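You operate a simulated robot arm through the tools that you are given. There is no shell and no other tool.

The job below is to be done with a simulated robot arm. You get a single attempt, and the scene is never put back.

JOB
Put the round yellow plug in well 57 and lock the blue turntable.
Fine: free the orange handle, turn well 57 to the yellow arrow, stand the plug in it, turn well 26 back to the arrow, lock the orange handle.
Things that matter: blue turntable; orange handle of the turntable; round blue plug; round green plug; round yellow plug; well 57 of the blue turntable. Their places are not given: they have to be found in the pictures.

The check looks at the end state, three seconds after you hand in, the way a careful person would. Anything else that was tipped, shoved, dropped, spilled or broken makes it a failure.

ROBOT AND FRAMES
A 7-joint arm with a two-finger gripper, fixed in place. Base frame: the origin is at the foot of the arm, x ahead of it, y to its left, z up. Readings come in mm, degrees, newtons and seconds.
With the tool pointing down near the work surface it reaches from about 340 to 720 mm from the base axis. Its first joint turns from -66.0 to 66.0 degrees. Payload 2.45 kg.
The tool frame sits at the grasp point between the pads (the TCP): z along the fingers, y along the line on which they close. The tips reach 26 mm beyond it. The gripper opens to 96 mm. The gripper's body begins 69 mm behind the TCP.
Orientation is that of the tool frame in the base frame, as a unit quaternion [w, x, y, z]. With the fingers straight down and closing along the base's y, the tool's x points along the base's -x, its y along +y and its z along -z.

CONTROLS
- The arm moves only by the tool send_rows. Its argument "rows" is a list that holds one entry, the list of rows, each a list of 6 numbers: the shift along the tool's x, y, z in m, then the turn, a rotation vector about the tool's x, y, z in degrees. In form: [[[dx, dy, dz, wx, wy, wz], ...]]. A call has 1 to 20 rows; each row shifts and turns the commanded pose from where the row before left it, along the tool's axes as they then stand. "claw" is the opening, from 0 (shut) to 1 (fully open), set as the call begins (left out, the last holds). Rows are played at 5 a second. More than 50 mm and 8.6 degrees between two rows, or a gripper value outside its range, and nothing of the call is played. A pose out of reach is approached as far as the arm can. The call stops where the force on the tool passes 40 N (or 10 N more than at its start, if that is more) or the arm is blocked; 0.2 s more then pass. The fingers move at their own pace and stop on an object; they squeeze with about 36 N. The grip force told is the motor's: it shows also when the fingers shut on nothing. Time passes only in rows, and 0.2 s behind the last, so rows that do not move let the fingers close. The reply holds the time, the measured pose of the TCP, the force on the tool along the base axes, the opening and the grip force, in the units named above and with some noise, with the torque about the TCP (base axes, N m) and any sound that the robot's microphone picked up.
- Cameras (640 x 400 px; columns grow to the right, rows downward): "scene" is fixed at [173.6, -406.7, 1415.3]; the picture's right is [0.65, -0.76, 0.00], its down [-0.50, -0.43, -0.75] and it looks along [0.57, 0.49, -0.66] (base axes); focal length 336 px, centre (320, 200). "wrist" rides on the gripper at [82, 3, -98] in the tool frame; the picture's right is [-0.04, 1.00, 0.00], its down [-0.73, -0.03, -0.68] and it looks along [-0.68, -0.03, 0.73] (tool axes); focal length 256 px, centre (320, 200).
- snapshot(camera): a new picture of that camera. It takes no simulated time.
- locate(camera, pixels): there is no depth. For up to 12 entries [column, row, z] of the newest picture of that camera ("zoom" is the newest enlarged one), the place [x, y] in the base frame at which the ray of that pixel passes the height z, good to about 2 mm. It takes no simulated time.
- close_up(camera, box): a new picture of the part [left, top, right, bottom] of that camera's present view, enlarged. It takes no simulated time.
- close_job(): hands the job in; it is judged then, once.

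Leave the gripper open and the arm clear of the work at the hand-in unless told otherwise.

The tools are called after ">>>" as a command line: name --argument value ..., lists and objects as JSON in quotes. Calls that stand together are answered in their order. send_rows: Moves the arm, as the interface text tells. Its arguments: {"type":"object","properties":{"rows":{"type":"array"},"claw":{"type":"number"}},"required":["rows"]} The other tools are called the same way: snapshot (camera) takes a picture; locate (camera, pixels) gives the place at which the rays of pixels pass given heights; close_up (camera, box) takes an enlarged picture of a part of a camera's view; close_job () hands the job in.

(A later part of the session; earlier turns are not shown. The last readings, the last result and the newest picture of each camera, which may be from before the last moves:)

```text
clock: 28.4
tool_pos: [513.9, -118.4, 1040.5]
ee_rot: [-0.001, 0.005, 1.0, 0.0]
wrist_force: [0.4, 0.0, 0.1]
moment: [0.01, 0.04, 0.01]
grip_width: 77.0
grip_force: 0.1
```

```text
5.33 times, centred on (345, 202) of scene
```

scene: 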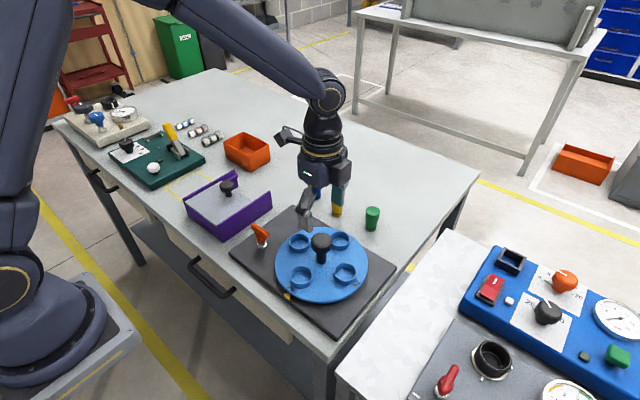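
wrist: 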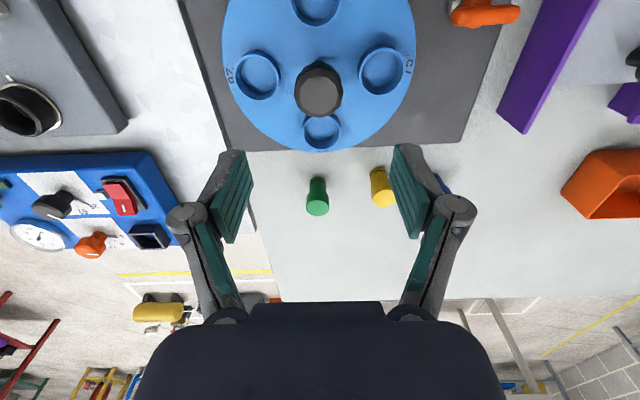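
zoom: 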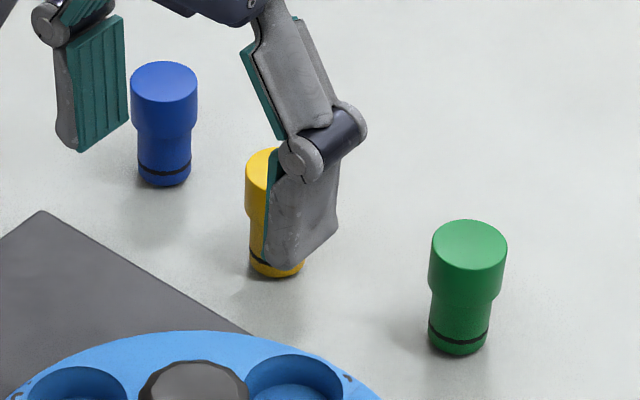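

The turntable holds position. The yellow plug is near (669,-41), top z≈884, and the wide part is ~31 mm in diameter. I'll move above it to z≈960 and look.

>>> send_rows --rows '[[[-0.039, 0.019, 0, 0, 0, 0], [-0.039, 0.019, 0, 0, 0, 0], [-0.039, 0.02, 0, 0, 0, 0], [-0.038, 0.02, 0, 0, 0, 0], [0, 0, 0.04, 0, 0, 0], [0, 0, 0.04, 0, 0, 0]]]' --claw 0.7

>>> snapshot --camera "wrist"

>>> close_up --camera "wrist" --box '[240, 60, 400, 200]'

>>> close_up --camera "scene" --box '[300, 165, 390, 240]'

```text
clock: 29.8
tool_pos: [669.7, -42.8, 959.3]
ee_rot: [0.0, 0.004, 1.0, 0.0]
wrist_force: [-0.1, 0.0, 0.1]
moment: [0.01, -0.01, 0.05]
grip_width: 67.2
grip_force: 0.1
```

```text
taken
```

wrist: 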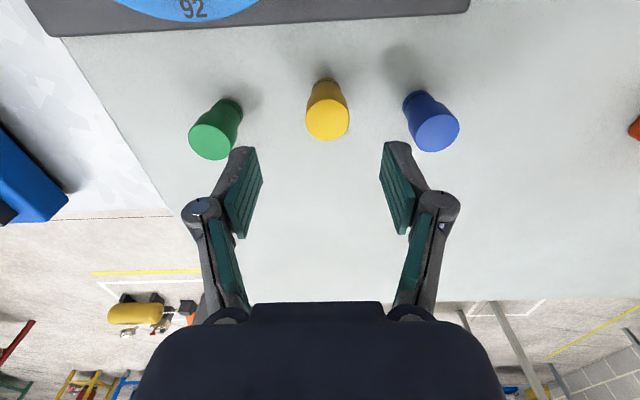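

```text
2.86 times, centred on (320, 130) of wrist
```

zoom: 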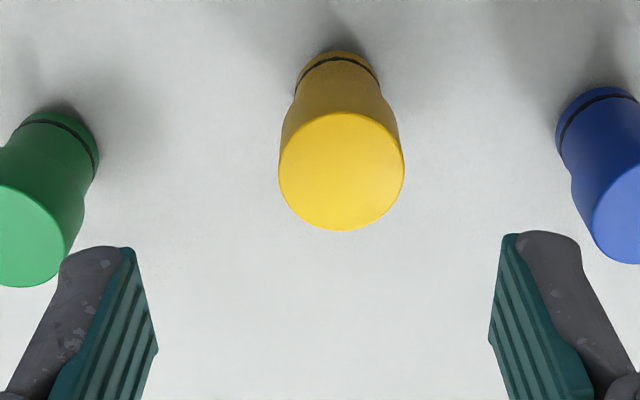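

```text
5.33 times, centred on (345, 202) of scene
```

zoom: 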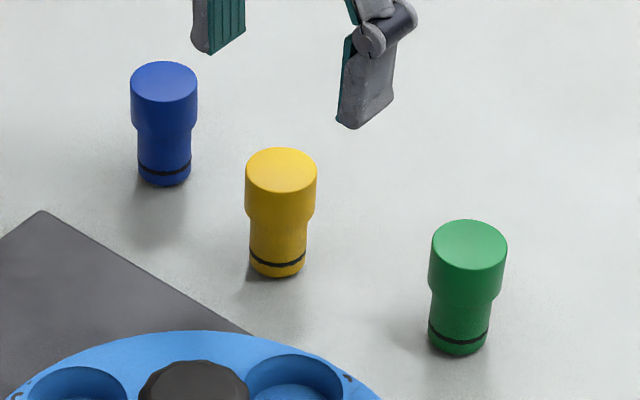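

Yellow top face: wrist (327.3,119.5), scene (337.7,196.4). Triangulating it and its base.

>>> locate --camera "wrist" --pixels '[[327.3, 119.5, 870], [327.3, 119.5, 890], [305.5, 119.5, 880], [349, 119.5, 880], [326, 80, 820], [326, 80, 810]]'

>>> locate --camera "scene" --pixels '[[337.7, 196.4, 870], [337.7, 196.4, 890], [337, 214, 820], [337, 214, 810]]'

```text
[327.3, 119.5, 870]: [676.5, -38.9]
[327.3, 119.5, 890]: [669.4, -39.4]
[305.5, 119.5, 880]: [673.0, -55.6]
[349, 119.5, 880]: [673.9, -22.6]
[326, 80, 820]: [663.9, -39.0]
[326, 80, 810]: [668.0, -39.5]
```

```text
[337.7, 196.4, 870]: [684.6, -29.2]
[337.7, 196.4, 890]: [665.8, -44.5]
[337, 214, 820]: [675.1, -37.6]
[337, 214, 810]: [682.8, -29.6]
```

The plug stands at about (672,-39), with top z≈883 and diameter ~33. I'll centre and lower to z≈872 with the gripper open 67 mm, then check.

>>> send_rows --rows '[[[-0.0023, 0.0036, 0, 0, 0, 0], [0, 0, 0.025, 0, 0, 0], [0, 0, 0.025, 0, 0, 0], [0, 0, 0.02, 0, 0, 0], [0, 0, 0.017, 0, 0, 0]]]'

>>> close_up --camera "wrist" --box '[220, 80, 420, 260]'

>>> close_up --camera "scene" --box '[300, 165, 390, 240]'

```text
clock: 31.0
tool_pos: [672.2, -39.0, 872.0]
ee_rot: [0.0, 0.004, 1.0, 0.0]
wrist_force: [0.8, 0.3, 0.0]
moment: [0.01, 0.01, -0.03]
grip_width: 67.1
grip_force: 0.0
```

```text
2.22 times, centred on (320, 170) of wrist
```

zoom: 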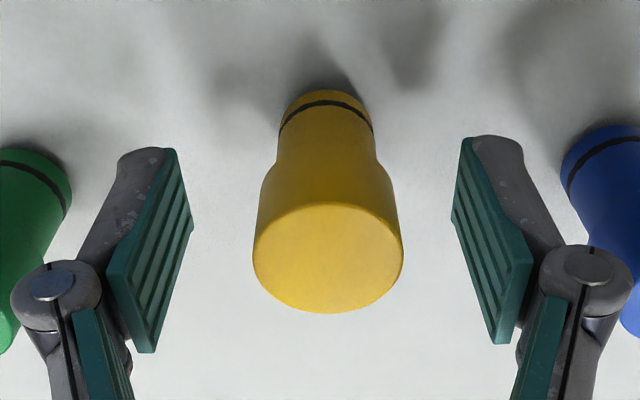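

```text
5.33 times, centred on (345, 202) of scene
```

zoom: 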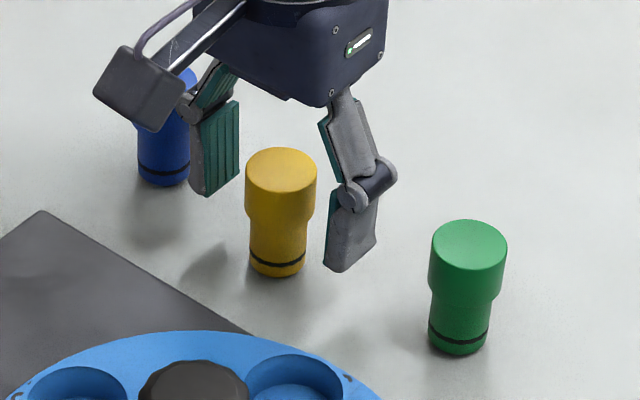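

The pads straddle the yellow plug with clearance to blue and green. I'll shift 1.5 mm and close.

>>> send_rows --rows '[[[0, 0.0015, 0, 0, 0, 0], [0, 0, 0, 0, 0, 0], [0, 0, 0, 0, 0, 0], [0, 0, 0, 0, 0, 0], [0, 0, 0, 0, 0, 0]]]' --claw 0

>>> close_up --camera "wrist" --box '[220, 80, 420, 260]'

```text
clock: 32.2
tool_pos: [672.8, -37.9, 872.3]
ee_rot: [0.0, 0.004, 1.0, 0.0]
wrist_force: [0.0, 0.2, -0.2]
moment: [0.0, 0.01, -0.01]
grip_width: 30.6
grip_force: 35.7
```

```text
2.22 times, centred on (320, 170) of wrist
```

zoom: 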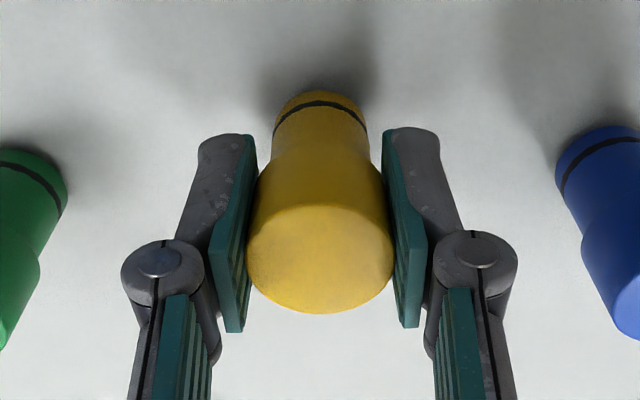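

Holding the plug (30.6 mm) upright. I'll lift 130 mm straight up and carry it over well 57 near (454,-120).

>>> send_rows --rows '[[[0, 0, -0.01, 0, 0, 0], [0, 0, -0.03, 0, 0, 0], [0, 0, -0.03, 0, 0, 0], [0, 0, -0.03, 0, 0, 0], [0, 0, -0.03, 0, 0, 0]]]'

>>> send_rows --rows '[[[0.02, -0.008, 0, 0, 0, 0], [0.032, -0.012, 0, 0, 0, 0], [0.032, -0.012, 0, 0, 0, 0], [0.032, -0.012, 0, 0, 0, 0], [0.032, -0.012, 0, 0, 0, 0], [0.032, -0.012, 0, 0, 0, 0], [0.0255, -0.0095, 0, 0, 0, 0], [0.012, -0.004, 0, 0, 0, 0], [0, 0, 0, 0, 0, 0]]]'

>>> snapshot --camera "wrist"

>>> close_up --camera "wrist" --box '[220, 30, 420, 210]'

>>> close_up --camera "scene" --box '[240, 180, 380, 310]'

```text
clock: 33.4
tool_pos: [670.5, -38.2, 1003.3]
ee_rot: [0.001, 0.005, 1.0, 0.0]
wrist_force: [-0.2, -0.4, 0.6]
moment: [0.02, 0.0, 0.0]
grip_width: 0.1
grip_force: 28.6
```

```text
clock: 35.4
tool_pos: [455.2, -117.5, 1002.7]
ee_rot: [0.0, 0.005, 1.0, -0.001]
wrist_force: [0.0, 0.4, 0.0]
moment: [0.01, -0.02, -0.01]
grip_width: 0.1
grip_force: 28.5
```

```text
taken
```

wrist: 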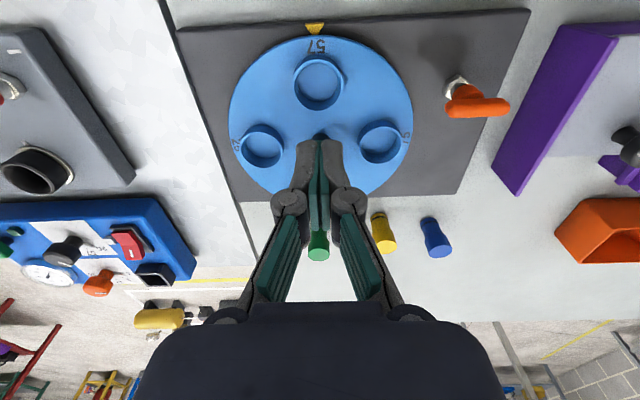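

```text
2.22 times, centred on (320, 120) of wrist
```

zoom: 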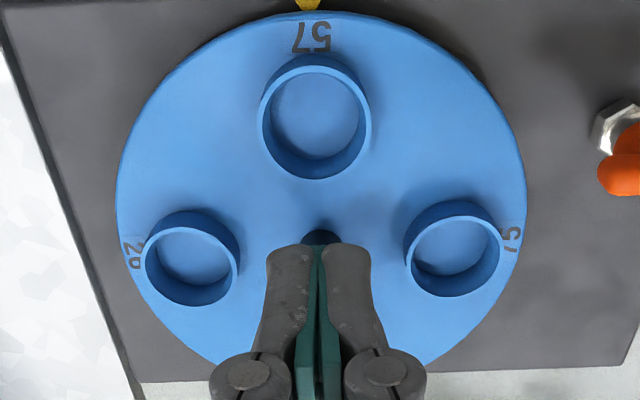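

```text
3.08 times, centred on (310, 245) of scene
```

zoom: 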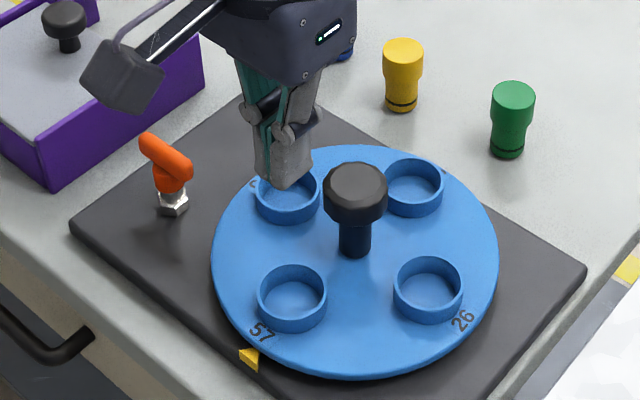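

The grip closed to 0: the plug slipped out on the lift. It appears to still stand upright in the scene view. I'll look carefully at it before anything else.

>>> close_up --camera "scene" --box '[300, 165, 390, 240]'

>>> close_up --camera "wrist" --box '[340, 190, 480, 290]'

```text
5.33 times, centred on (345, 202) of scene
```

zoom: 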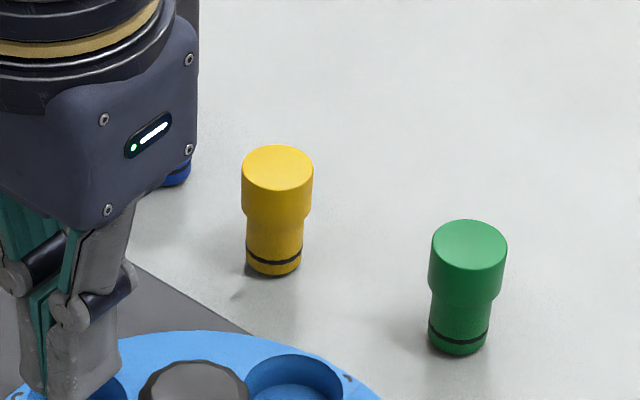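

```text
4.00 times, centred on (410, 240) of wrist
```

zoom: 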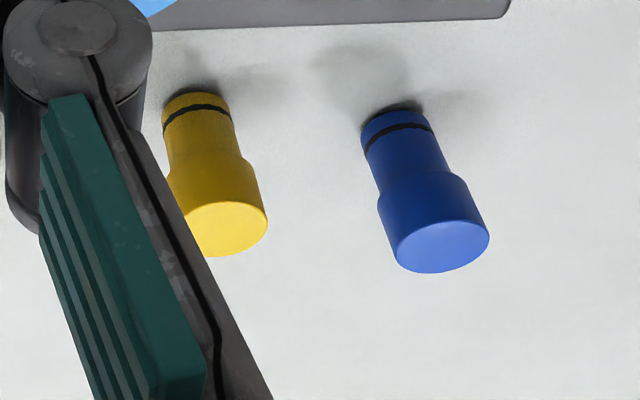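

The yellow plug still stands upright, shifted only ~2 mm. I'll go back above it (high path), open, and look again to recentre; then I'll lift very slowly.

>>> send_rows --rows '[[[-0.03, 0.011, 0, 0, 0, 0], [-0.035, 0.013, 0, 0, 0, 0], [-0.035, 0.013, 0, 0, 0, 0], [-0.035, 0.013, 0, 0, 0, 0], [-0.035, 0.013, 0, 0, 0, 0], [-0.03, 0.011, 0, 0, 0, 0], [-0.0165, 0.006, 0, 0, 0, 0], [0, 0, 0.02, 0, 0, 0], [0, 0, 0.02, 0, 0, 0]]]' --claw 0.7

>>> snapshot --camera "wrist"

>>> close_up --camera "wrist" --box '[240, 60, 400, 200]'

>>> close_up --camera "scene" --box '[300, 165, 390, 240]'

```text
clock: 37.4
tool_pos: [670.5, -38.9, 962.2]
ee_rot: [0.0, 0.004, 1.0, 0.0]
wrist_force: [0.5, 0.3, 0.2]
moment: [-0.01, 0.0, -0.01]
grip_width: 66.9
grip_force: 0.0
```

```text
taken
```

wrist: 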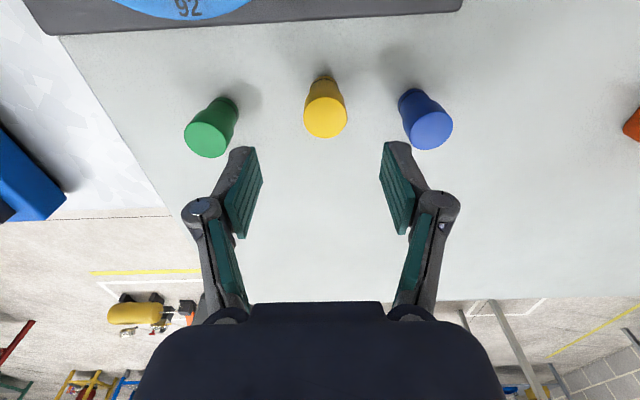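

```text
2.86 times, centred on (320, 130) of wrist
```

zoom: 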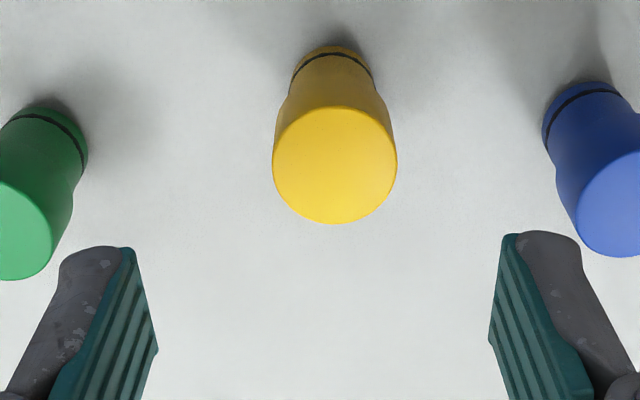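

```text
5.33 times, centred on (345, 202) of scene
```

zoom: 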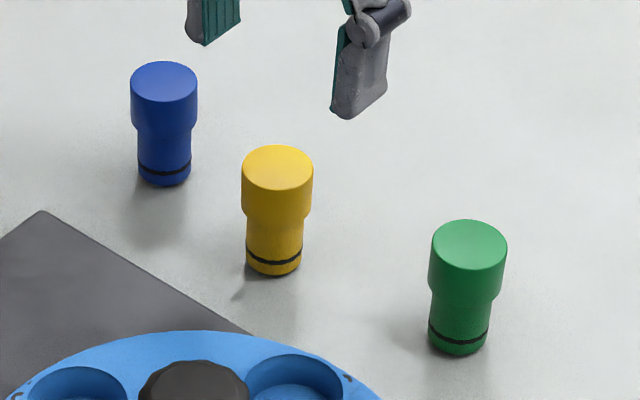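

Recompute its position: wrist top centre (325.2,117.8), scene (337.0,195.8).

>>> locate --camera "wrist" --pixels '[[325.2, 117.8, 870], [325.2, 117.8, 883], [325.2, 117.8, 890], [324, 78, 820]]'

>>> locate --camera "scene" --pixels '[[337.0, 195.8, 870], [337.0, 195.8, 883], [337.0, 195.8, 890]]'

>>> close_up --camera "scene" --box '[315, 185, 355, 225]'

```text
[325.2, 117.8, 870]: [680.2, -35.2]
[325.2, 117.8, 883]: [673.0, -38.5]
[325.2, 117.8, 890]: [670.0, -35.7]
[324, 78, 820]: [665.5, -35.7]
```

```text
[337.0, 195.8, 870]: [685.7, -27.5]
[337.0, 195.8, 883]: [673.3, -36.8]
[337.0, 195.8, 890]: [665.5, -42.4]
```

```text
10.00 times, centred on (335, 205) of scene
```

zoom: 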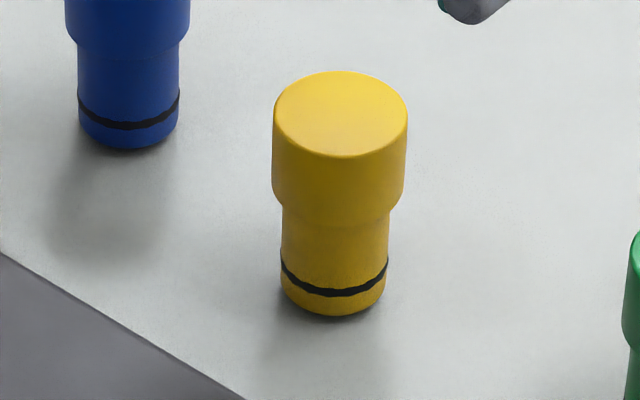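

The plug is at about (673,-37), upright. I'll centre and lower to z≈868, a bit deeper than before, then close.

>>> send_rows --rows '[[[-0.002, 0.0015, 0, 0, 0, 0], [0, 0, 0.025, 0, 0, 0], [0, 0, 0.025, 0, 0, 0], [0, 0, 0.02, 0, 0, 0], [0, 0, 0.015, 0, 0, 0], [0, 0, 0.009, 0, 0, 0], [0, 0, 0, 0, 0, 0]]]'

>>> close_up --camera "wrist" --box '[220, 80, 420, 260]'

>>> send_rows --rows '[[[0, 0, 0, 0, 0, 0], [0, 0, 0, 0, 0, 0], [0, 0, 0, 0, 0, 0], [0, 0, 0, 0, 0, 0], [0, 0, 0, 0, 0, 0], [0, 0, 0, 0, 0, 0], [0, 0, 0, 0, 0, 0]]]' --claw 0

>>> close_up --camera "wrist" --box '[220, 80, 420, 260]'

>>> close_up --camera "scene" --box '[315, 185, 355, 225]'

```text
clock: 39.0
tool_pos: [673.8, -38.2, 868.3]
ee_rot: [0.0, 0.004, 1.0, 0.0]
wrist_force: [0.9, -0.2, 0.3]
moment: [-0.01, 0.01, 0.01]
grip_width: 67.1
grip_force: 0.0
```

```text
2.22 times, centred on (320, 170) of wrist
```

zoom: 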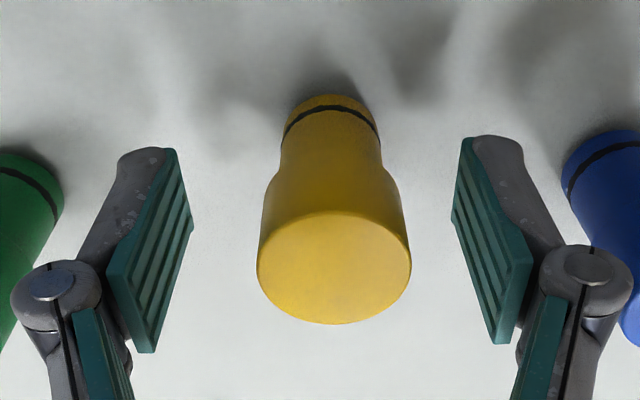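

```text
clock: 40.6
tool_pos: [674.3, -38.4, 869.1]
ee_rot: [0.0, 0.004, 1.0, 0.0]
wrist_force: [-0.5, 0.5, 1.0]
moment: [-0.02, 0.04, 0.03]
grip_width: 30.5
grip_force: 36.1
```

```text
2.22 times, centred on (320, 170) of wrist
```

zoom: 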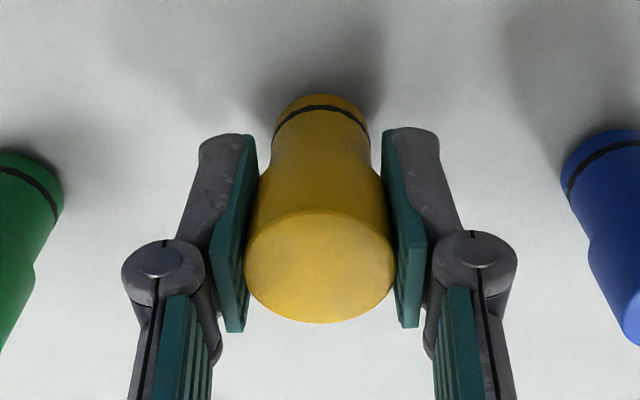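

```text
10.00 times, centred on (335, 205) of scene
```

zoom: 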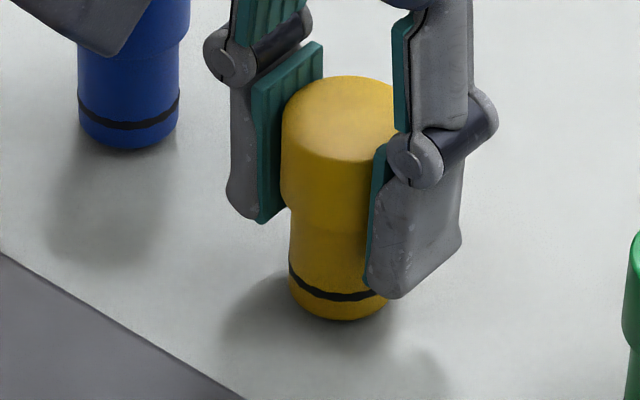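

Holding again at 30.5 mm. Now a very slow 3 mm lift to read the load.

>>> send_rows --rows '[[[0, 0, -0.0005, 0, 0, 0], [0, 0, -0.0005, 0, 0, 0], [0, 0, -0.0005, 0, 0, 0], [0, 0, -0.0005, 0, 0, 0], [0, 0, -0.0005, 0, 0, 0], [0, 0, -0.0005, 0, 0, 0]]]'

>>> close_up --camera "wrist" --box '[220, 80, 420, 260]'

>>> close_up --camera "scene" --box '[315, 185, 355, 225]'

```text
clock: 42.0
tool_pos: [674.4, -37.8, 871.9]
ee_rot: [0.0, 0.003, 1.0, 0.0]
wrist_force: [-0.6, 0.3, -1.0]
moment: [0.0, 0.01, 0.0]
grip_width: 30.8
grip_force: 35.9
```

```text
2.22 times, centred on (320, 170) of wrist
```

zoom: 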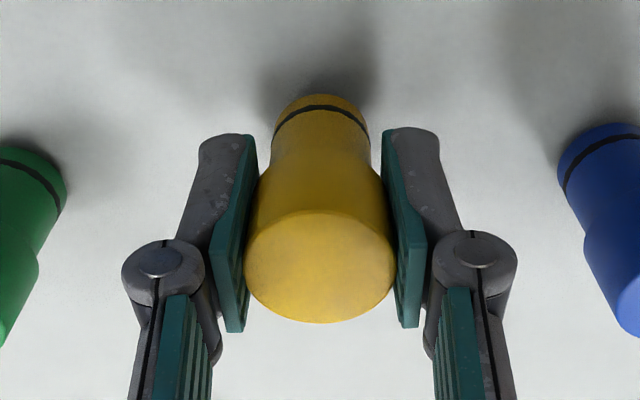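

```text
10.00 times, centred on (335, 205) of scene
```

zoom: 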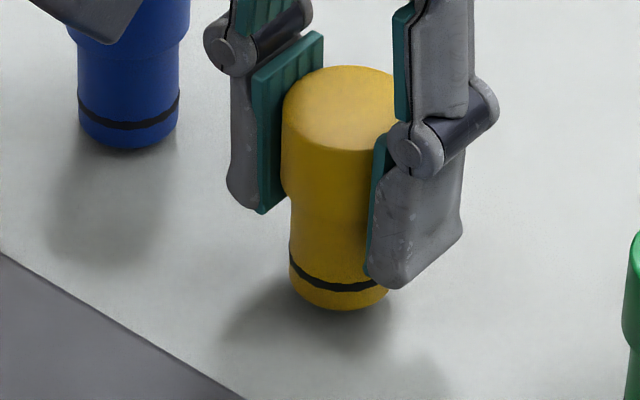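

It is lifting with the gripper (load ~1–2 N). The earlier quick lift made it slip, so I'll keep every move slow. Next is a gentle lift with a check.

>>> send_rows --rows '[[[0, 0, -0.001, 0, 0, 0], [0, 0, -0.001, 0, 0, 0], [0, 0, -0.002, 0, 0, 0], [0, 0, -0.002, 0, 0, 0], [0, 0, -0.002, 0, 0, 0], [0, 0, -0.002, 0, 0, 0], [0, 0, -0.002, 0, 0, 0], [0, 0, -0.002, 0, 0, 0], [0, 0, -0.001, 0, 0, 0]]]'

>>> close_up --camera "wrist" --box '[220, 80, 420, 260]'

>>> close_up --camera "scene" --box '[310, 180, 360, 225]'

```text
clock: 44.0
tool_pos: [673.9, -38.2, 886.4]
ee_rot: [0.001, 0.005, 1.0, 0.0]
wrist_force: [-0.8, 0.0, -0.7]
moment: [0.0, -0.03, -0.02]
grip_width: 30.5
grip_force: 35.9
```

```text
2.22 times, centred on (320, 170) of wrist
```

zoom: 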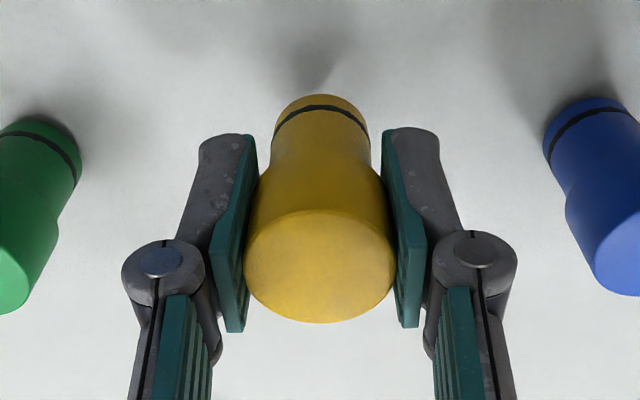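

```text
8.89 times, centred on (335, 202) of scene
```

zoom: 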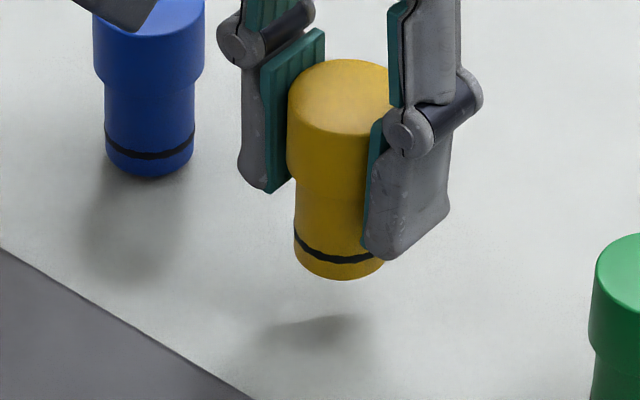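

Held firmly with no drift. I'll continue the slow lift to z≈985 at about 25 mm/s.

>>> send_rows --rows '[[[0, 0, -0.002, 0, 0, 0], [0, 0, -0.004, 0, 0, 0], [0, 0, -0.005, 0, 0, 0], [0, 0, -0.006, 0, 0, 0], [0, 0, -0.006, 0, 0, 0], [0, 0, -0.006, 0, 0, 0], [0, 0, -0.006, 0, 0, 0], [0, 0, -0.006, 0, 0, 0], [0, 0, -0.006, 0, 0, 0], [0, 0, -0.006, 0, 0, 0], [0, 0, -0.006, 0, 0, 0], [0, 0, -0.006, 0, 0, 0], [0, 0, -0.006, 0, 0, 0], [0, 0, -0.006, 0, 0, 0], [0, 0, -0.006, 0, 0, 0], [0, 0, -0.005, 0, 0, 0], [0, 0, -0.004, 0, 0, 0], [0, 0, -0.004, 0, 0, 0], [0, 0, -0.002, 0, 0, 0], [0, 0, -0.001, 0, 0, 0]]]'

>>> close_up --camera "wrist" --box '[220, 80, 420, 260]'

```text
clock: 48.2
tool_pos: [672.7, -38.2, 987.1]
ee_rot: [-0.001, 0.004, 1.0, 0.0]
wrist_force: [-0.1, -0.1, -1.3]
moment: [0.01, -0.01, -0.01]
grip_width: 30.8
grip_force: 36.6
```

```text
2.22 times, centred on (320, 170) of wrist
```

zoom: 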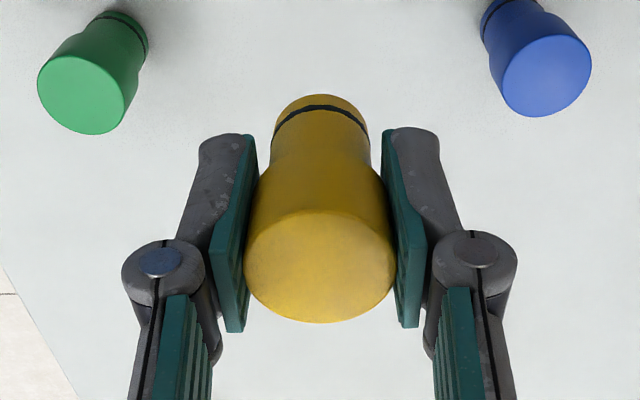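

Plug secure. I'll carry it slowly toward above well 57 (delta x -219, y -82) in two ramped calls. The plug base is at about 935, above the knob top at 918.

>>> send_rows --rows '[[[0.002, -0.00075, 0, 0, 0, 0], [0.004, -0.0015, 0, 0, 0, 0], [0.006, -0.00225, 0, 0, 0, 0], [0.007, -0.0026, 0, 0, 0, 0], [0.007, -0.0026, 0, 0, 0, 0], [0.007, -0.0026, 0, 0, 0, 0], [0.007, -0.0026, 0, 0, 0, 0], [0.007, -0.0026, 0, 0, 0, 0], [0.007, -0.0026, 0, 0, 0, 0], [0.007, -0.0026, 0, 0, 0, 0], [0.007, -0.0026, 0, 0, 0, 0], [0.007, -0.0026, 0, 0, 0, 0], [0.007, -0.0026, 0, 0, 0, 0], [0.007, -0.0026, 0, 0, 0, 0], [0.007, -0.0026, 0, 0, 0, 0], [0.006, -0.00225, 0, 0, 0, 0], [0.005, -0.0019, 0, 0, 0, 0], [0.004, -0.0015, 0, 0, 0, 0], [0.003, -0.0012, 0, 0, 0, 0], [0.001, -0.0005, 0, 0, 0, 0]]]'

>>> send_rows --rows '[[[0.002, -0.00075, 0, 0, 0, 0], [0.004, -0.0015, 0, 0, 0, 0], [0.006, -0.00225, 0, 0, 0, 0], [0.007, -0.0026, 0, 0, 0, 0], [0.007, -0.0026, 0, 0, 0, 0], [0.007, -0.0026, 0, 0, 0, 0], [0.007, -0.0026, 0, 0, 0, 0], [0.007, -0.0026, 0, 0, 0, 0], [0.007, -0.0026, 0, 0, 0, 0], [0.007, -0.0026, 0, 0, 0, 0], [0.007, -0.0026, 0, 0, 0, 0], [0.007, -0.0026, 0, 0, 0, 0], [0.006, -0.00225, 0, 0, 0, 0], [0.005, -0.0019, 0, 0, 0, 0], [0.004, -0.0015, 0, 0, 0, 0], [0.003, -0.0012, 0, 0, 0, 0], [0.001, -0.0005, 0, 0, 0, 0]]]'

>>> snapshot --camera "wrist"

```text
clock: 52.4
tool_pos: [558.2, -80.3, 986.1]
ee_rot: [0.0, 0.004, 1.0, 0.0]
wrist_force: [-1.0, 0.5, -0.8]
moment: [0.04, 0.02, -0.02]
grip_width: 30.4
grip_force: 36.0
```

```text
clock: 56.0
tool_pos: [463.7, -114.1, 986.6]
ee_rot: [0.0, 0.005, 1.0, 0.0]
wrist_force: [0.2, 1.1, -1.2]
moment: [-0.01, 0.03, 0.03]
grip_width: 30.7
grip_force: 36.0
```

```text
taken
```

wrist: 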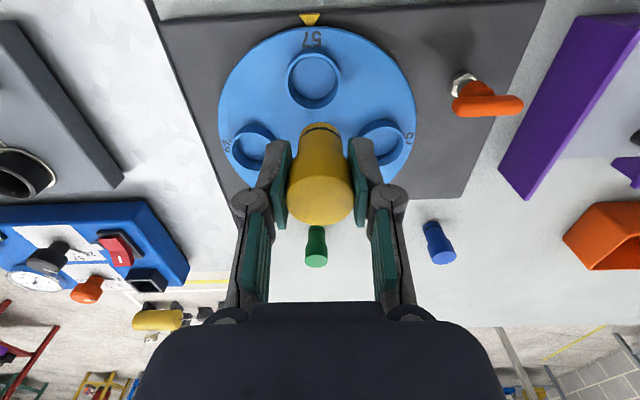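

Well 57 is visible at about (314,77). I'll measure its rim centre from here.

>>> close_up --camera "wrist" --box '[250, 0, 390, 140]'

```text
2.86 times, centred on (320, 70) of wrist
```

zoom: 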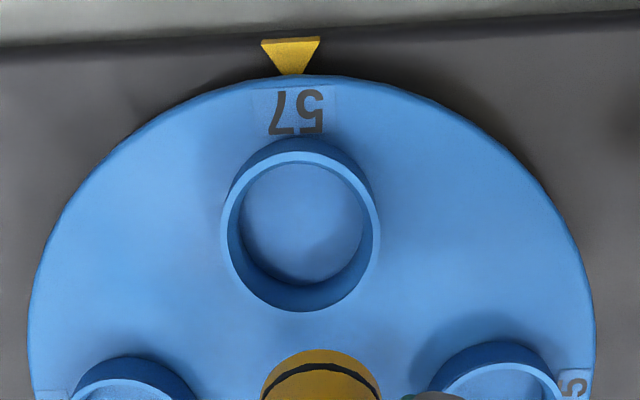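

>>> locate --camera "zoom" --pixels '[[300, 231, 865], [300, 231, 870], [303, 222, 850], [290, 72, 840], [221, 235, 865], [379, 235, 865], [300, 150, 865], [300, 312, 865]]'

>>> close_up --camera "scene" --box '[260, 190, 380, 310]'

```text
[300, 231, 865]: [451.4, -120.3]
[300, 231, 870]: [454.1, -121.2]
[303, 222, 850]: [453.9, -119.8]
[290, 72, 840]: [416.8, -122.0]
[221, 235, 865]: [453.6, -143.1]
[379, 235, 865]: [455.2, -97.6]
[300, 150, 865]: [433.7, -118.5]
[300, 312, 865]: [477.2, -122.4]
```

```text
3.33 times, centred on (320, 250) of scene
```

zoom: 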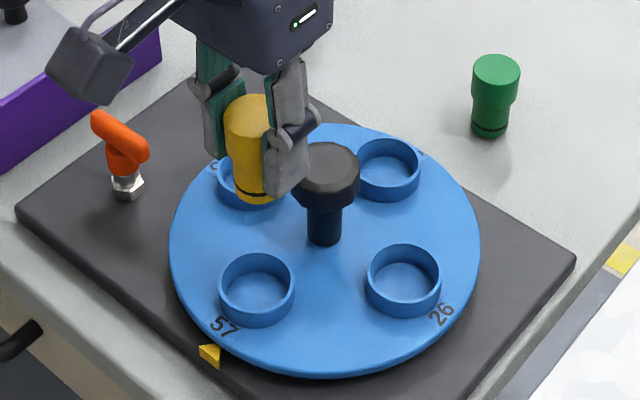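

Well centre is (454,-120.3). I'll shift there slowly, then lower to z≈928 (plug base ≈877, rim ≈865) and check alignment.

>>> send_rows --rows '[[[0.003, -0.0018, 0, 0, 0, 0], [0.004, -0.0026, 0, 0, 0, 0], [0.0025, -0.0016, 0, 0, 0, 0], [0, 0, 0.003, 0, 0, 0], [0, 0, 0.005, 0, 0, 0], [0, 0, 0.006, 0, 0, 0], [0, 0, 0.006, 0, 0, 0], [0, 0, 0.006, 0, 0, 0], [0, 0, 0.006, 0, 0, 0], [0, 0, 0.006, 0, 0, 0], [0, 0, 0.006, 0, 0, 0], [0, 0, 0.005, 0, 0, 0], [0, 0, 0.004, 0, 0, 0], [0, 0, 0.003, 0, 0, 0], [0, 0, 0.002, 0, 0, 0]]]'

>>> snapshot --camera "wrist"

>>> close_up --camera "wrist" --box '[240, 40, 400, 200]'

>>> close_up --camera "scene" --box '[265, 220, 345, 300]'

```text
clock: 59.2
tool_pos: [455.0, -120.0, 928.5]
ee_rot: [0.001, 0.005, 1.0, 0.0]
wrist_force: [0.1, 0.4, -0.4]
moment: [0.01, 0.03, -0.01]
grip_width: 30.7
grip_force: 36.1
```

```text
taken
```

wrist: 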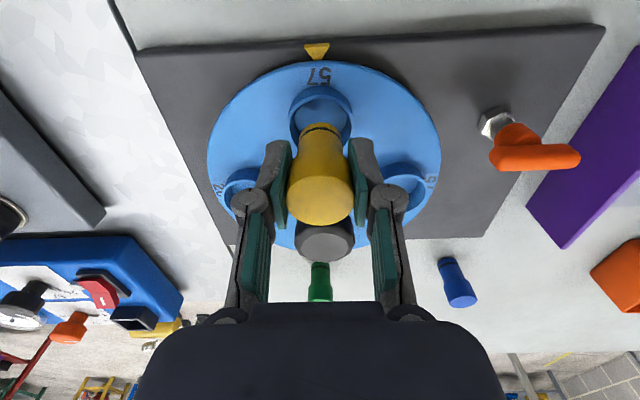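

```text
2.50 times, centred on (320, 120) of wrist
```

zoom: 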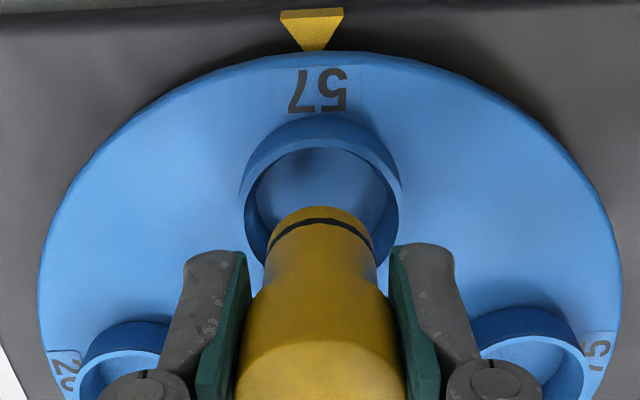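

```text
5.00 times, centred on (305, 260) of scene
```

zoom: 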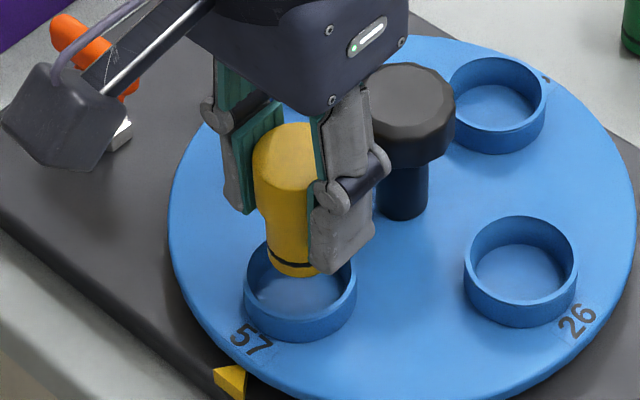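

Alignment looks good laterally. I'll check the fore-aft position of the plug's near bottom edge, wrist (321,122).

>>> locate --camera "wrist" --pixels '[[321, 122, 874], [321, 122, 877], [321, 122, 880], [319, 88, 865], [319, 120, 850]]'

>>> locate --camera "scene" --pixels '[[300, 272.5, 877], [299.4, 275, 877], [301, 276.5, 865], [301, 276.5, 860]]'

```text
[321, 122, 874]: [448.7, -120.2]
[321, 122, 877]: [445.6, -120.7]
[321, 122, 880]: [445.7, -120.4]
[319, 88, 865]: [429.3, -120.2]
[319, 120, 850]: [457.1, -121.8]
```

```text
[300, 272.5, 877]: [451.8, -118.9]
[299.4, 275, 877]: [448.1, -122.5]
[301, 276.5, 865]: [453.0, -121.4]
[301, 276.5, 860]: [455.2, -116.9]
```

The plug centre agrees with the well centre within ~2 mm (slack is ~7 mm). I'll lower slowly 20 mm into the well.

>>> send_rows --rows '[[[0.001, 0, 0.002, 0, 0, 0], [0, 0, 0.003, 0, 0, 0], [0, 0, 0.004, 0, 0, 0], [0, 0, 0.004, 0, 0, 0], [0, 0, 0.003, 0, 0, 0], [0, 0, 0.002, 0, 0, 0], [0, 0, 0.002, 0, 0, 0]]]'

>>> close_up --camera "scene" --box '[265, 220, 345, 300]'

>>> close_up --camera "wrist" --box '[240, 60, 400, 220]'

```text
clock: 60.8
tool_pos: [453.0, -121.0, 907.8]
ee_rot: [0.0, 0.005, 1.0, 0.0]
wrist_force: [-0.7, -0.4, -0.4]
moment: [0.0, 0.0, 0.02]
grip_width: 30.7
grip_force: 35.7
```

```text
5.00 times, centred on (305, 260) of scene
```

zoom: 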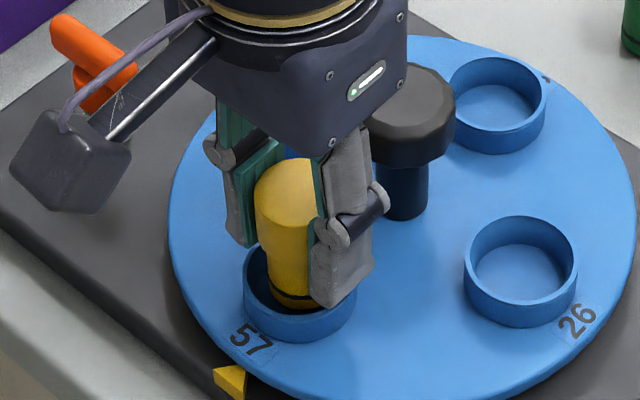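

```text
2.50 times, centred on (320, 140) of wrist
```

zoom: 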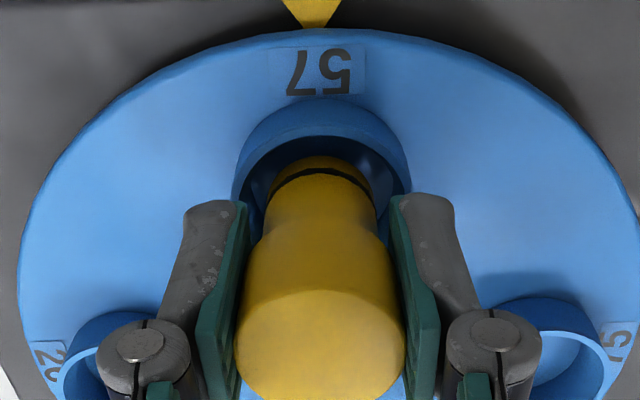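

The plug is inside the cup. I'll lower further in 1 mm rows, watching for contact.

>>> send_rows --rows '[[[0, 0, 0.001, 0, 0, 0], [0, 0, 0.001, 0, 0, 0], [0, 0, 0.001, 0, 0, 0], [0, 0, 0, 0, 0, 0]]]'

>>> send_rows --rows '[[[0, 0, 0.001, 0, 0, 0], [0, 0, 0.001, 0, 0, 0], [0, 0, 0, 0, 0, 0]]]'

```text
clock: 61.8
tool_pos: [453.3, -120.3, 904.9]
ee_rot: [0.0, 0.005, 1.0, 0.0]
wrist_force: [0.0, 0.0, -0.2]
moment: [0.02, -0.01, -0.01]
grip_width: 30.8
grip_force: 36.1
```

```text
clock: 62.6
tool_pos: [453.7, -121.0, 904.1]
ee_rot: [0.001, 0.004, 1.0, 0.0]
wrist_force: [-2.6, 0.0, 16.0]
moment: [0.03, 0.18, 0.07]
grip_width: 30.6
grip_force: 36.2
```

Contact with the floor: 16 N at z≈904. I'll back off 0.8 mm, then open slowly in place.

>>> send_rows --rows '[[[0, 0, -0.0008, 0, 0, 0], [0, 0, 0, 0, 0, 0]]]'

>>> send_rows --rows '[[[0, 0, 0, 0, 0, 0], [0, 0, 0, 0, 0, 0], [0, 0, 0, 0, 0, 0]]]' --claw 0.65

>>> close_up --camera "scene" --box '[265, 220, 345, 300]'

>>> close_up --camera "wrist" --box '[240, 60, 400, 220]'

```text
clock: 63.2
tool_pos: [453.4, -120.6, 904.4]
ee_rot: [0.0, 0.004, 1.0, 0.0]
wrist_force: [1.0, -1.0, 3.8]
moment: [-0.07, -0.03, 0.01]
grip_width: 30.7
grip_force: 36.0
```

```text
clock: 64.0
tool_pos: [453.6, -119.4, 904.3]
ee_rot: [0.0, 0.004, 1.0, 0.0]
wrist_force: [-1.6, -0.5, -0.8]
moment: [0.01, 0.0, 0.04]
grip_width: 62.6
grip_force: 0.1
```

```text
5.00 times, centred on (305, 260) of scene
```

zoom: 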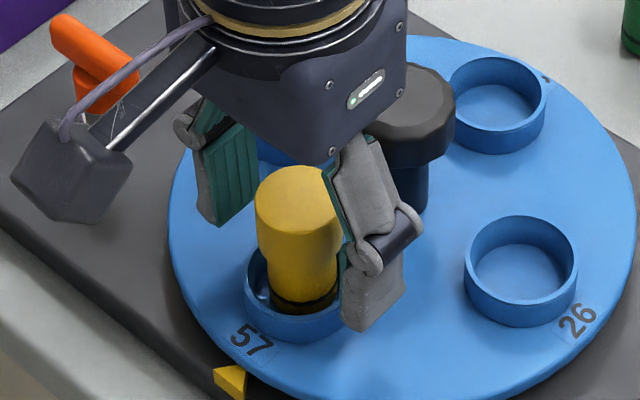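

```text
2.50 times, centred on (320, 140) of wrist
```

zoom: 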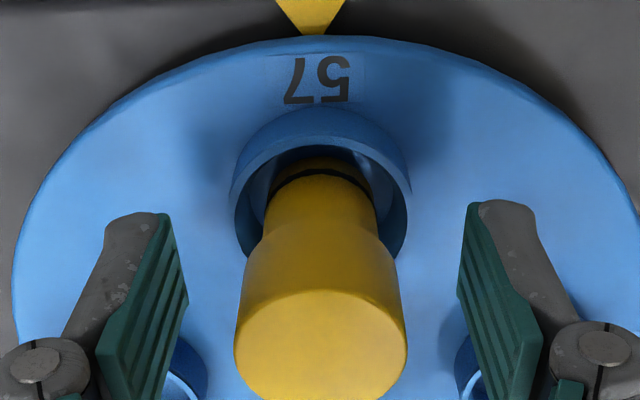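

The plug stands in well 57. I'll rise straight up to z≈1010, then inspect.

>>> send_rows --rows '[[[0, 0, -0.01, 0, 0, 0], [0, 0, -0.025, 0, 0, 0], [0, 0, -0.035, 0, 0, 0], [0, 0, -0.035, 0, 0, 0]]]' --claw 0.8

>>> snapshot --camera "wrist"

>>> close_up --camera "scene" --box '[265, 220, 345, 300]'

>>> close_up --camera "wrist" --box '[240, 20, 400, 180]'

```text
clock: 65.0
tool_pos: [452.9, -119.9, 1008.8]
ee_rot: [-0.001, 0.005, 1.0, -0.001]
wrist_force: [-0.2, -0.4, 0.4]
moment: [0.0, 0.0, 0.01]
grip_width: 77.1
grip_force: 0.1
```

```text
taken
```

wrist: 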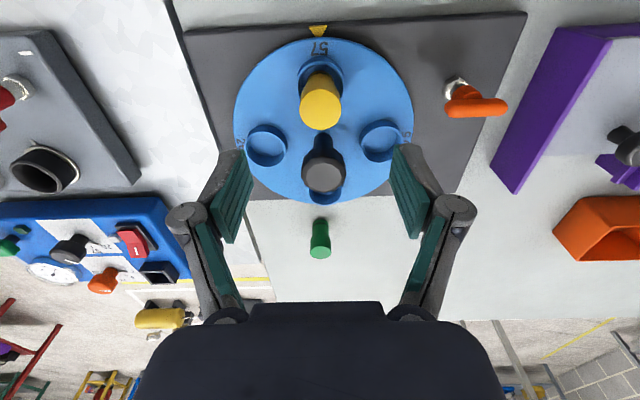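

```text
5.00 times, centred on (305, 260) of scene
```

zoom: 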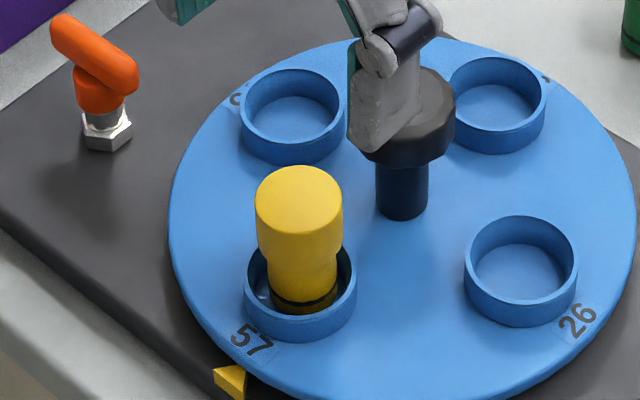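

```text
2.50 times, centred on (320, 100) of wrist
```

zoom: 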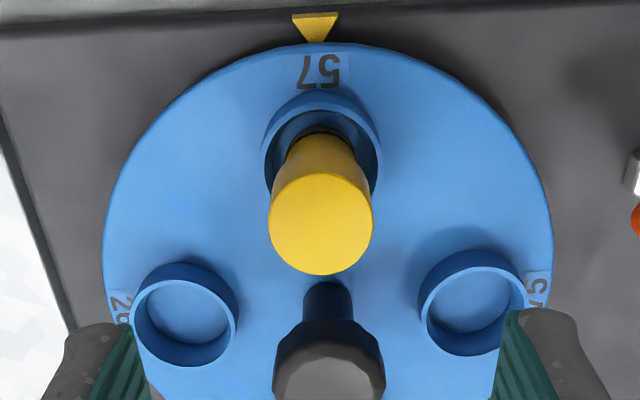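

The plug stands upright in the cup. Now I'll move over the knob at (514.5,-120) and lower to z≈920.

>>> send_rows --rows '[[[-0.03, 0, 0, 0, 0, 0], [-0.0315, 0, 0, 0, 0, 0], [0, 0, 0.025, 0, 0, 0], [0, 0, 0.03, 0, 0, 0], [0, 0, 0.02, 0, 0, 0], [0, 0, 0.014, 0, 0, 0]]]'

>>> snapshot --camera "wrist"

>>> close_up --camera "scene" --box '[270, 200, 380, 310]'

```text
clock: 66.4
tool_pos: [514.4, -122.0, 919.9]
ee_rot: [0.0, 0.004, 1.0, 0.0]
wrist_force: [-0.2, -0.1, -0.7]
moment: [0.0, -0.05, 0.01]
grip_width: 76.8
grip_force: 0.1
```

```text
taken
```

wrist: 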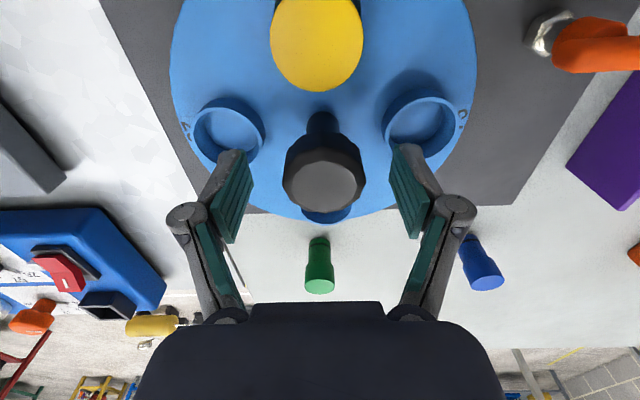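

```text
3.64 times, centred on (325, 255) of scene
```

zoom: 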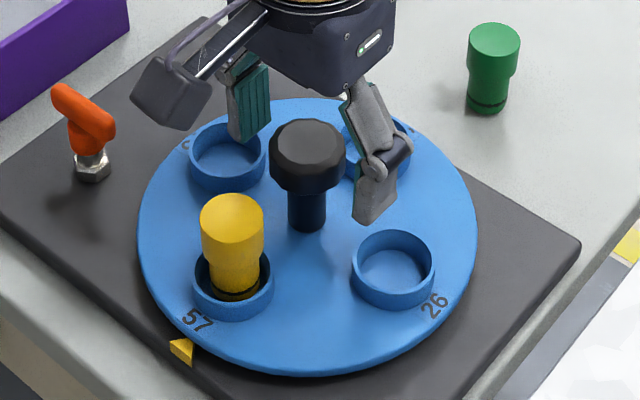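

The knob is centred. I'll shift 1 mm toward +y and close.

>>> send_rows --rows '[[[0, 0.0012, 0, 0, 0, 0], [0, 0, 0, 0, 0, 0], [0, 0, 0, 0, 0, 0], [0, 0, 0, 0, 0, 0], [0, 0, 0, 0, 0, 0]]]' --claw 0

>>> send_rows --rows '[[[0, 0, 0, 0, 0, 1], [0, 0, 0, 0, 0, 1.5], [0, 0, 0, 0, 0, 2], [0, 0, 0, 0, 0, 2], [0, 0, 0, 0, 0, 2], [0, 0, 0, 0, 0, 1.5], [0, 0, 0, 0, 0, 0]]]'

>>> close_up --camera "scene" --box '[270, 220, 380, 310]'

```text
clock: 67.6
tool_pos: [514.7, -120.3, 919.5]
ee_rot: [-0.001, 0.004, 1.0, 0.001]
wrist_force: [-0.7, 3.6, -0.8]
moment: [0.07, -0.08, -0.05]
grip_width: 41.1
grip_force: 45.2
```

```text
clock: 69.2
tool_pos: [515.7, -119.5, 919.3]
ee_rot: [0.0, 0.092, 0.996, 0.001]
wrist_force: [2.5, 1.8, -9.3]
moment: [-0.08, -0.66, -0.05]
grip_width: 41.1
grip_force: 44.8
```

```text
4.44 times, centred on (325, 265) of scene
```

zoom: 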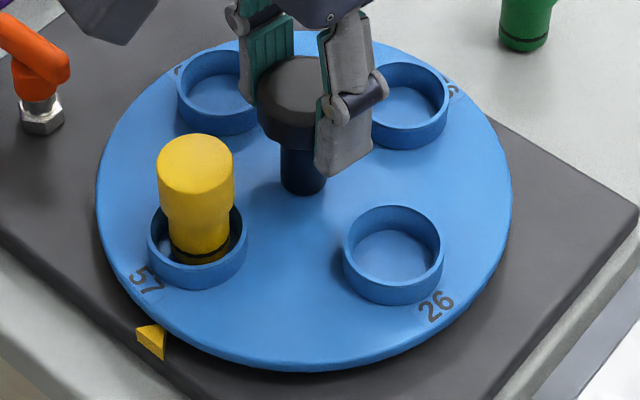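

The disk turns back with the plug standing steadily. I'll continue clockwise another 60° slowly, then check.

>>> send_rows --rows '[[[0, 0, 0, 0, 0, 1], [0, 0, 0, 0, 0, 2], [0, 0, 0, 0, 0, 3], [0, 0, 0, 0, 0, 3], [0, 0, 0, 0, 0, 3], [0, 0, 0, 0, 0, 3], [0, 0, 0, 0, 0, 3], [0, 0, 0, 0, 0, 3.5], [0, 0, 0, 0, 0, 3.5], [0, 0, 0, 0, 0, 3.5], [0, 0, 0, 0, 0, 3.5], [0, 0, 0, 0, 0, 3.5], [0, 0, 0, 0, 0, 3.5], [0, 0, 0, 0, 0, 3.5], [0, 0, 0, 0, 0, 3.5], [0, 0, 0, 0, 0, 3.5], [0, 0, 0, 0, 0, 3.5], [0, 0, 0, 0, 0, 3], [0, 0, 0, 0, 0, 2], [0, 0, 0, 0, 0, 1]]]'

>>> close_up --camera "scene" --box '[270, 220, 380, 310]'

```text
clock: 73.4
tool_pos: [515.8, -120.2, 921.0]
ee_rot: [-0.001, 0.571, 0.821, 0.0]
wrist_force: [4.6, -3.9, -7.6]
moment: [-0.07, -0.05, 0.02]
grip_width: 41.1
grip_force: 44.9
```

```text
4.44 times, centred on (325, 265) of scene
```

zoom: 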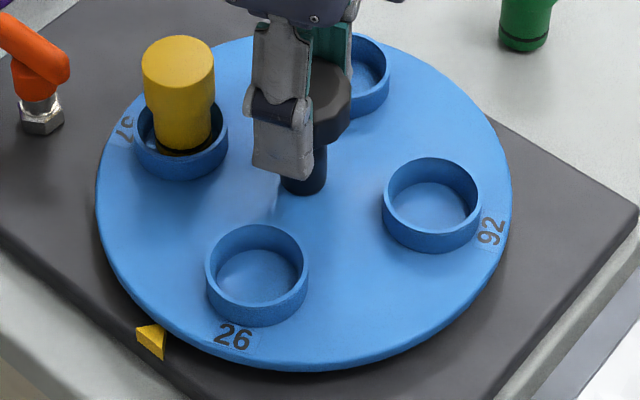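

Yaw is 69.6°; about 21° remains. I'll turn 19°, check, then fine-adjust.

>>> send_rows --rows '[[[0, 0, 0, 0, 0, 2], [0, 0, 0, 0, 0, 3], [0, 0, 0, 0, 0, 3], [0, 0, 0, 0, 0, 3], [0, 0, 0, 0, 0, 3], [0, 0, 0, 0, 0, 3], [0, 0, 0, 0, 0, 2], [0, 0, 0, 0, 0, 2], [0, 0, 0, 0, 0, 0]]]'

>>> close_up --camera "scene" --box '[270, 220, 380, 310]'

>>> close_up --camera "scene" --box '[270, 265, 330, 305]'

```text
clock: 75.4
tool_pos: [515.0, -119.9, 919.1]
ee_rot: [0.0, 0.71, 0.704, 0.001]
wrist_force: [3.1, -4.8, -4.5]
moment: [0.2, 0.02, 0.01]
grip_width: 41.3
grip_force: 45.2
```

```text
4.44 times, centred on (325, 265) of scene
```

zoom: 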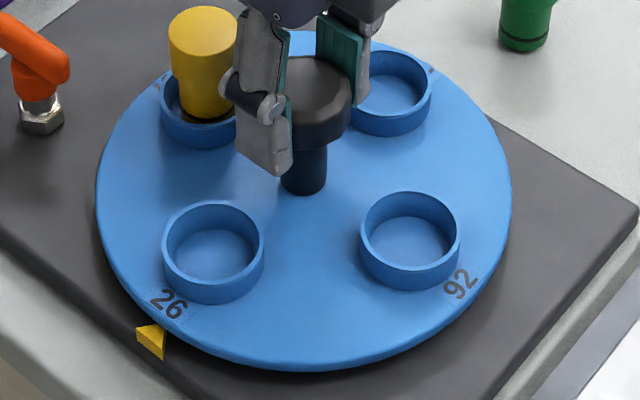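

```text
10.00 times, centred on (300, 285) of scene
```

zoom: 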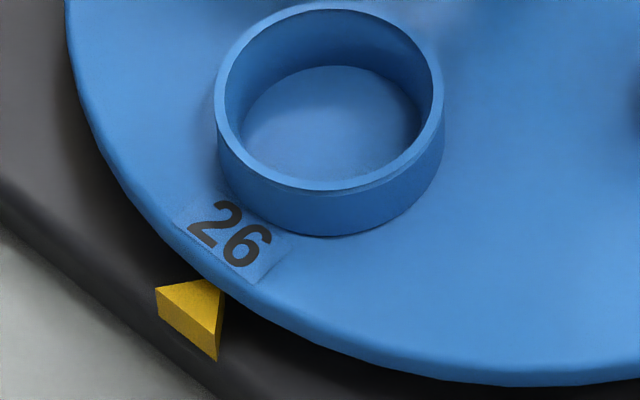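

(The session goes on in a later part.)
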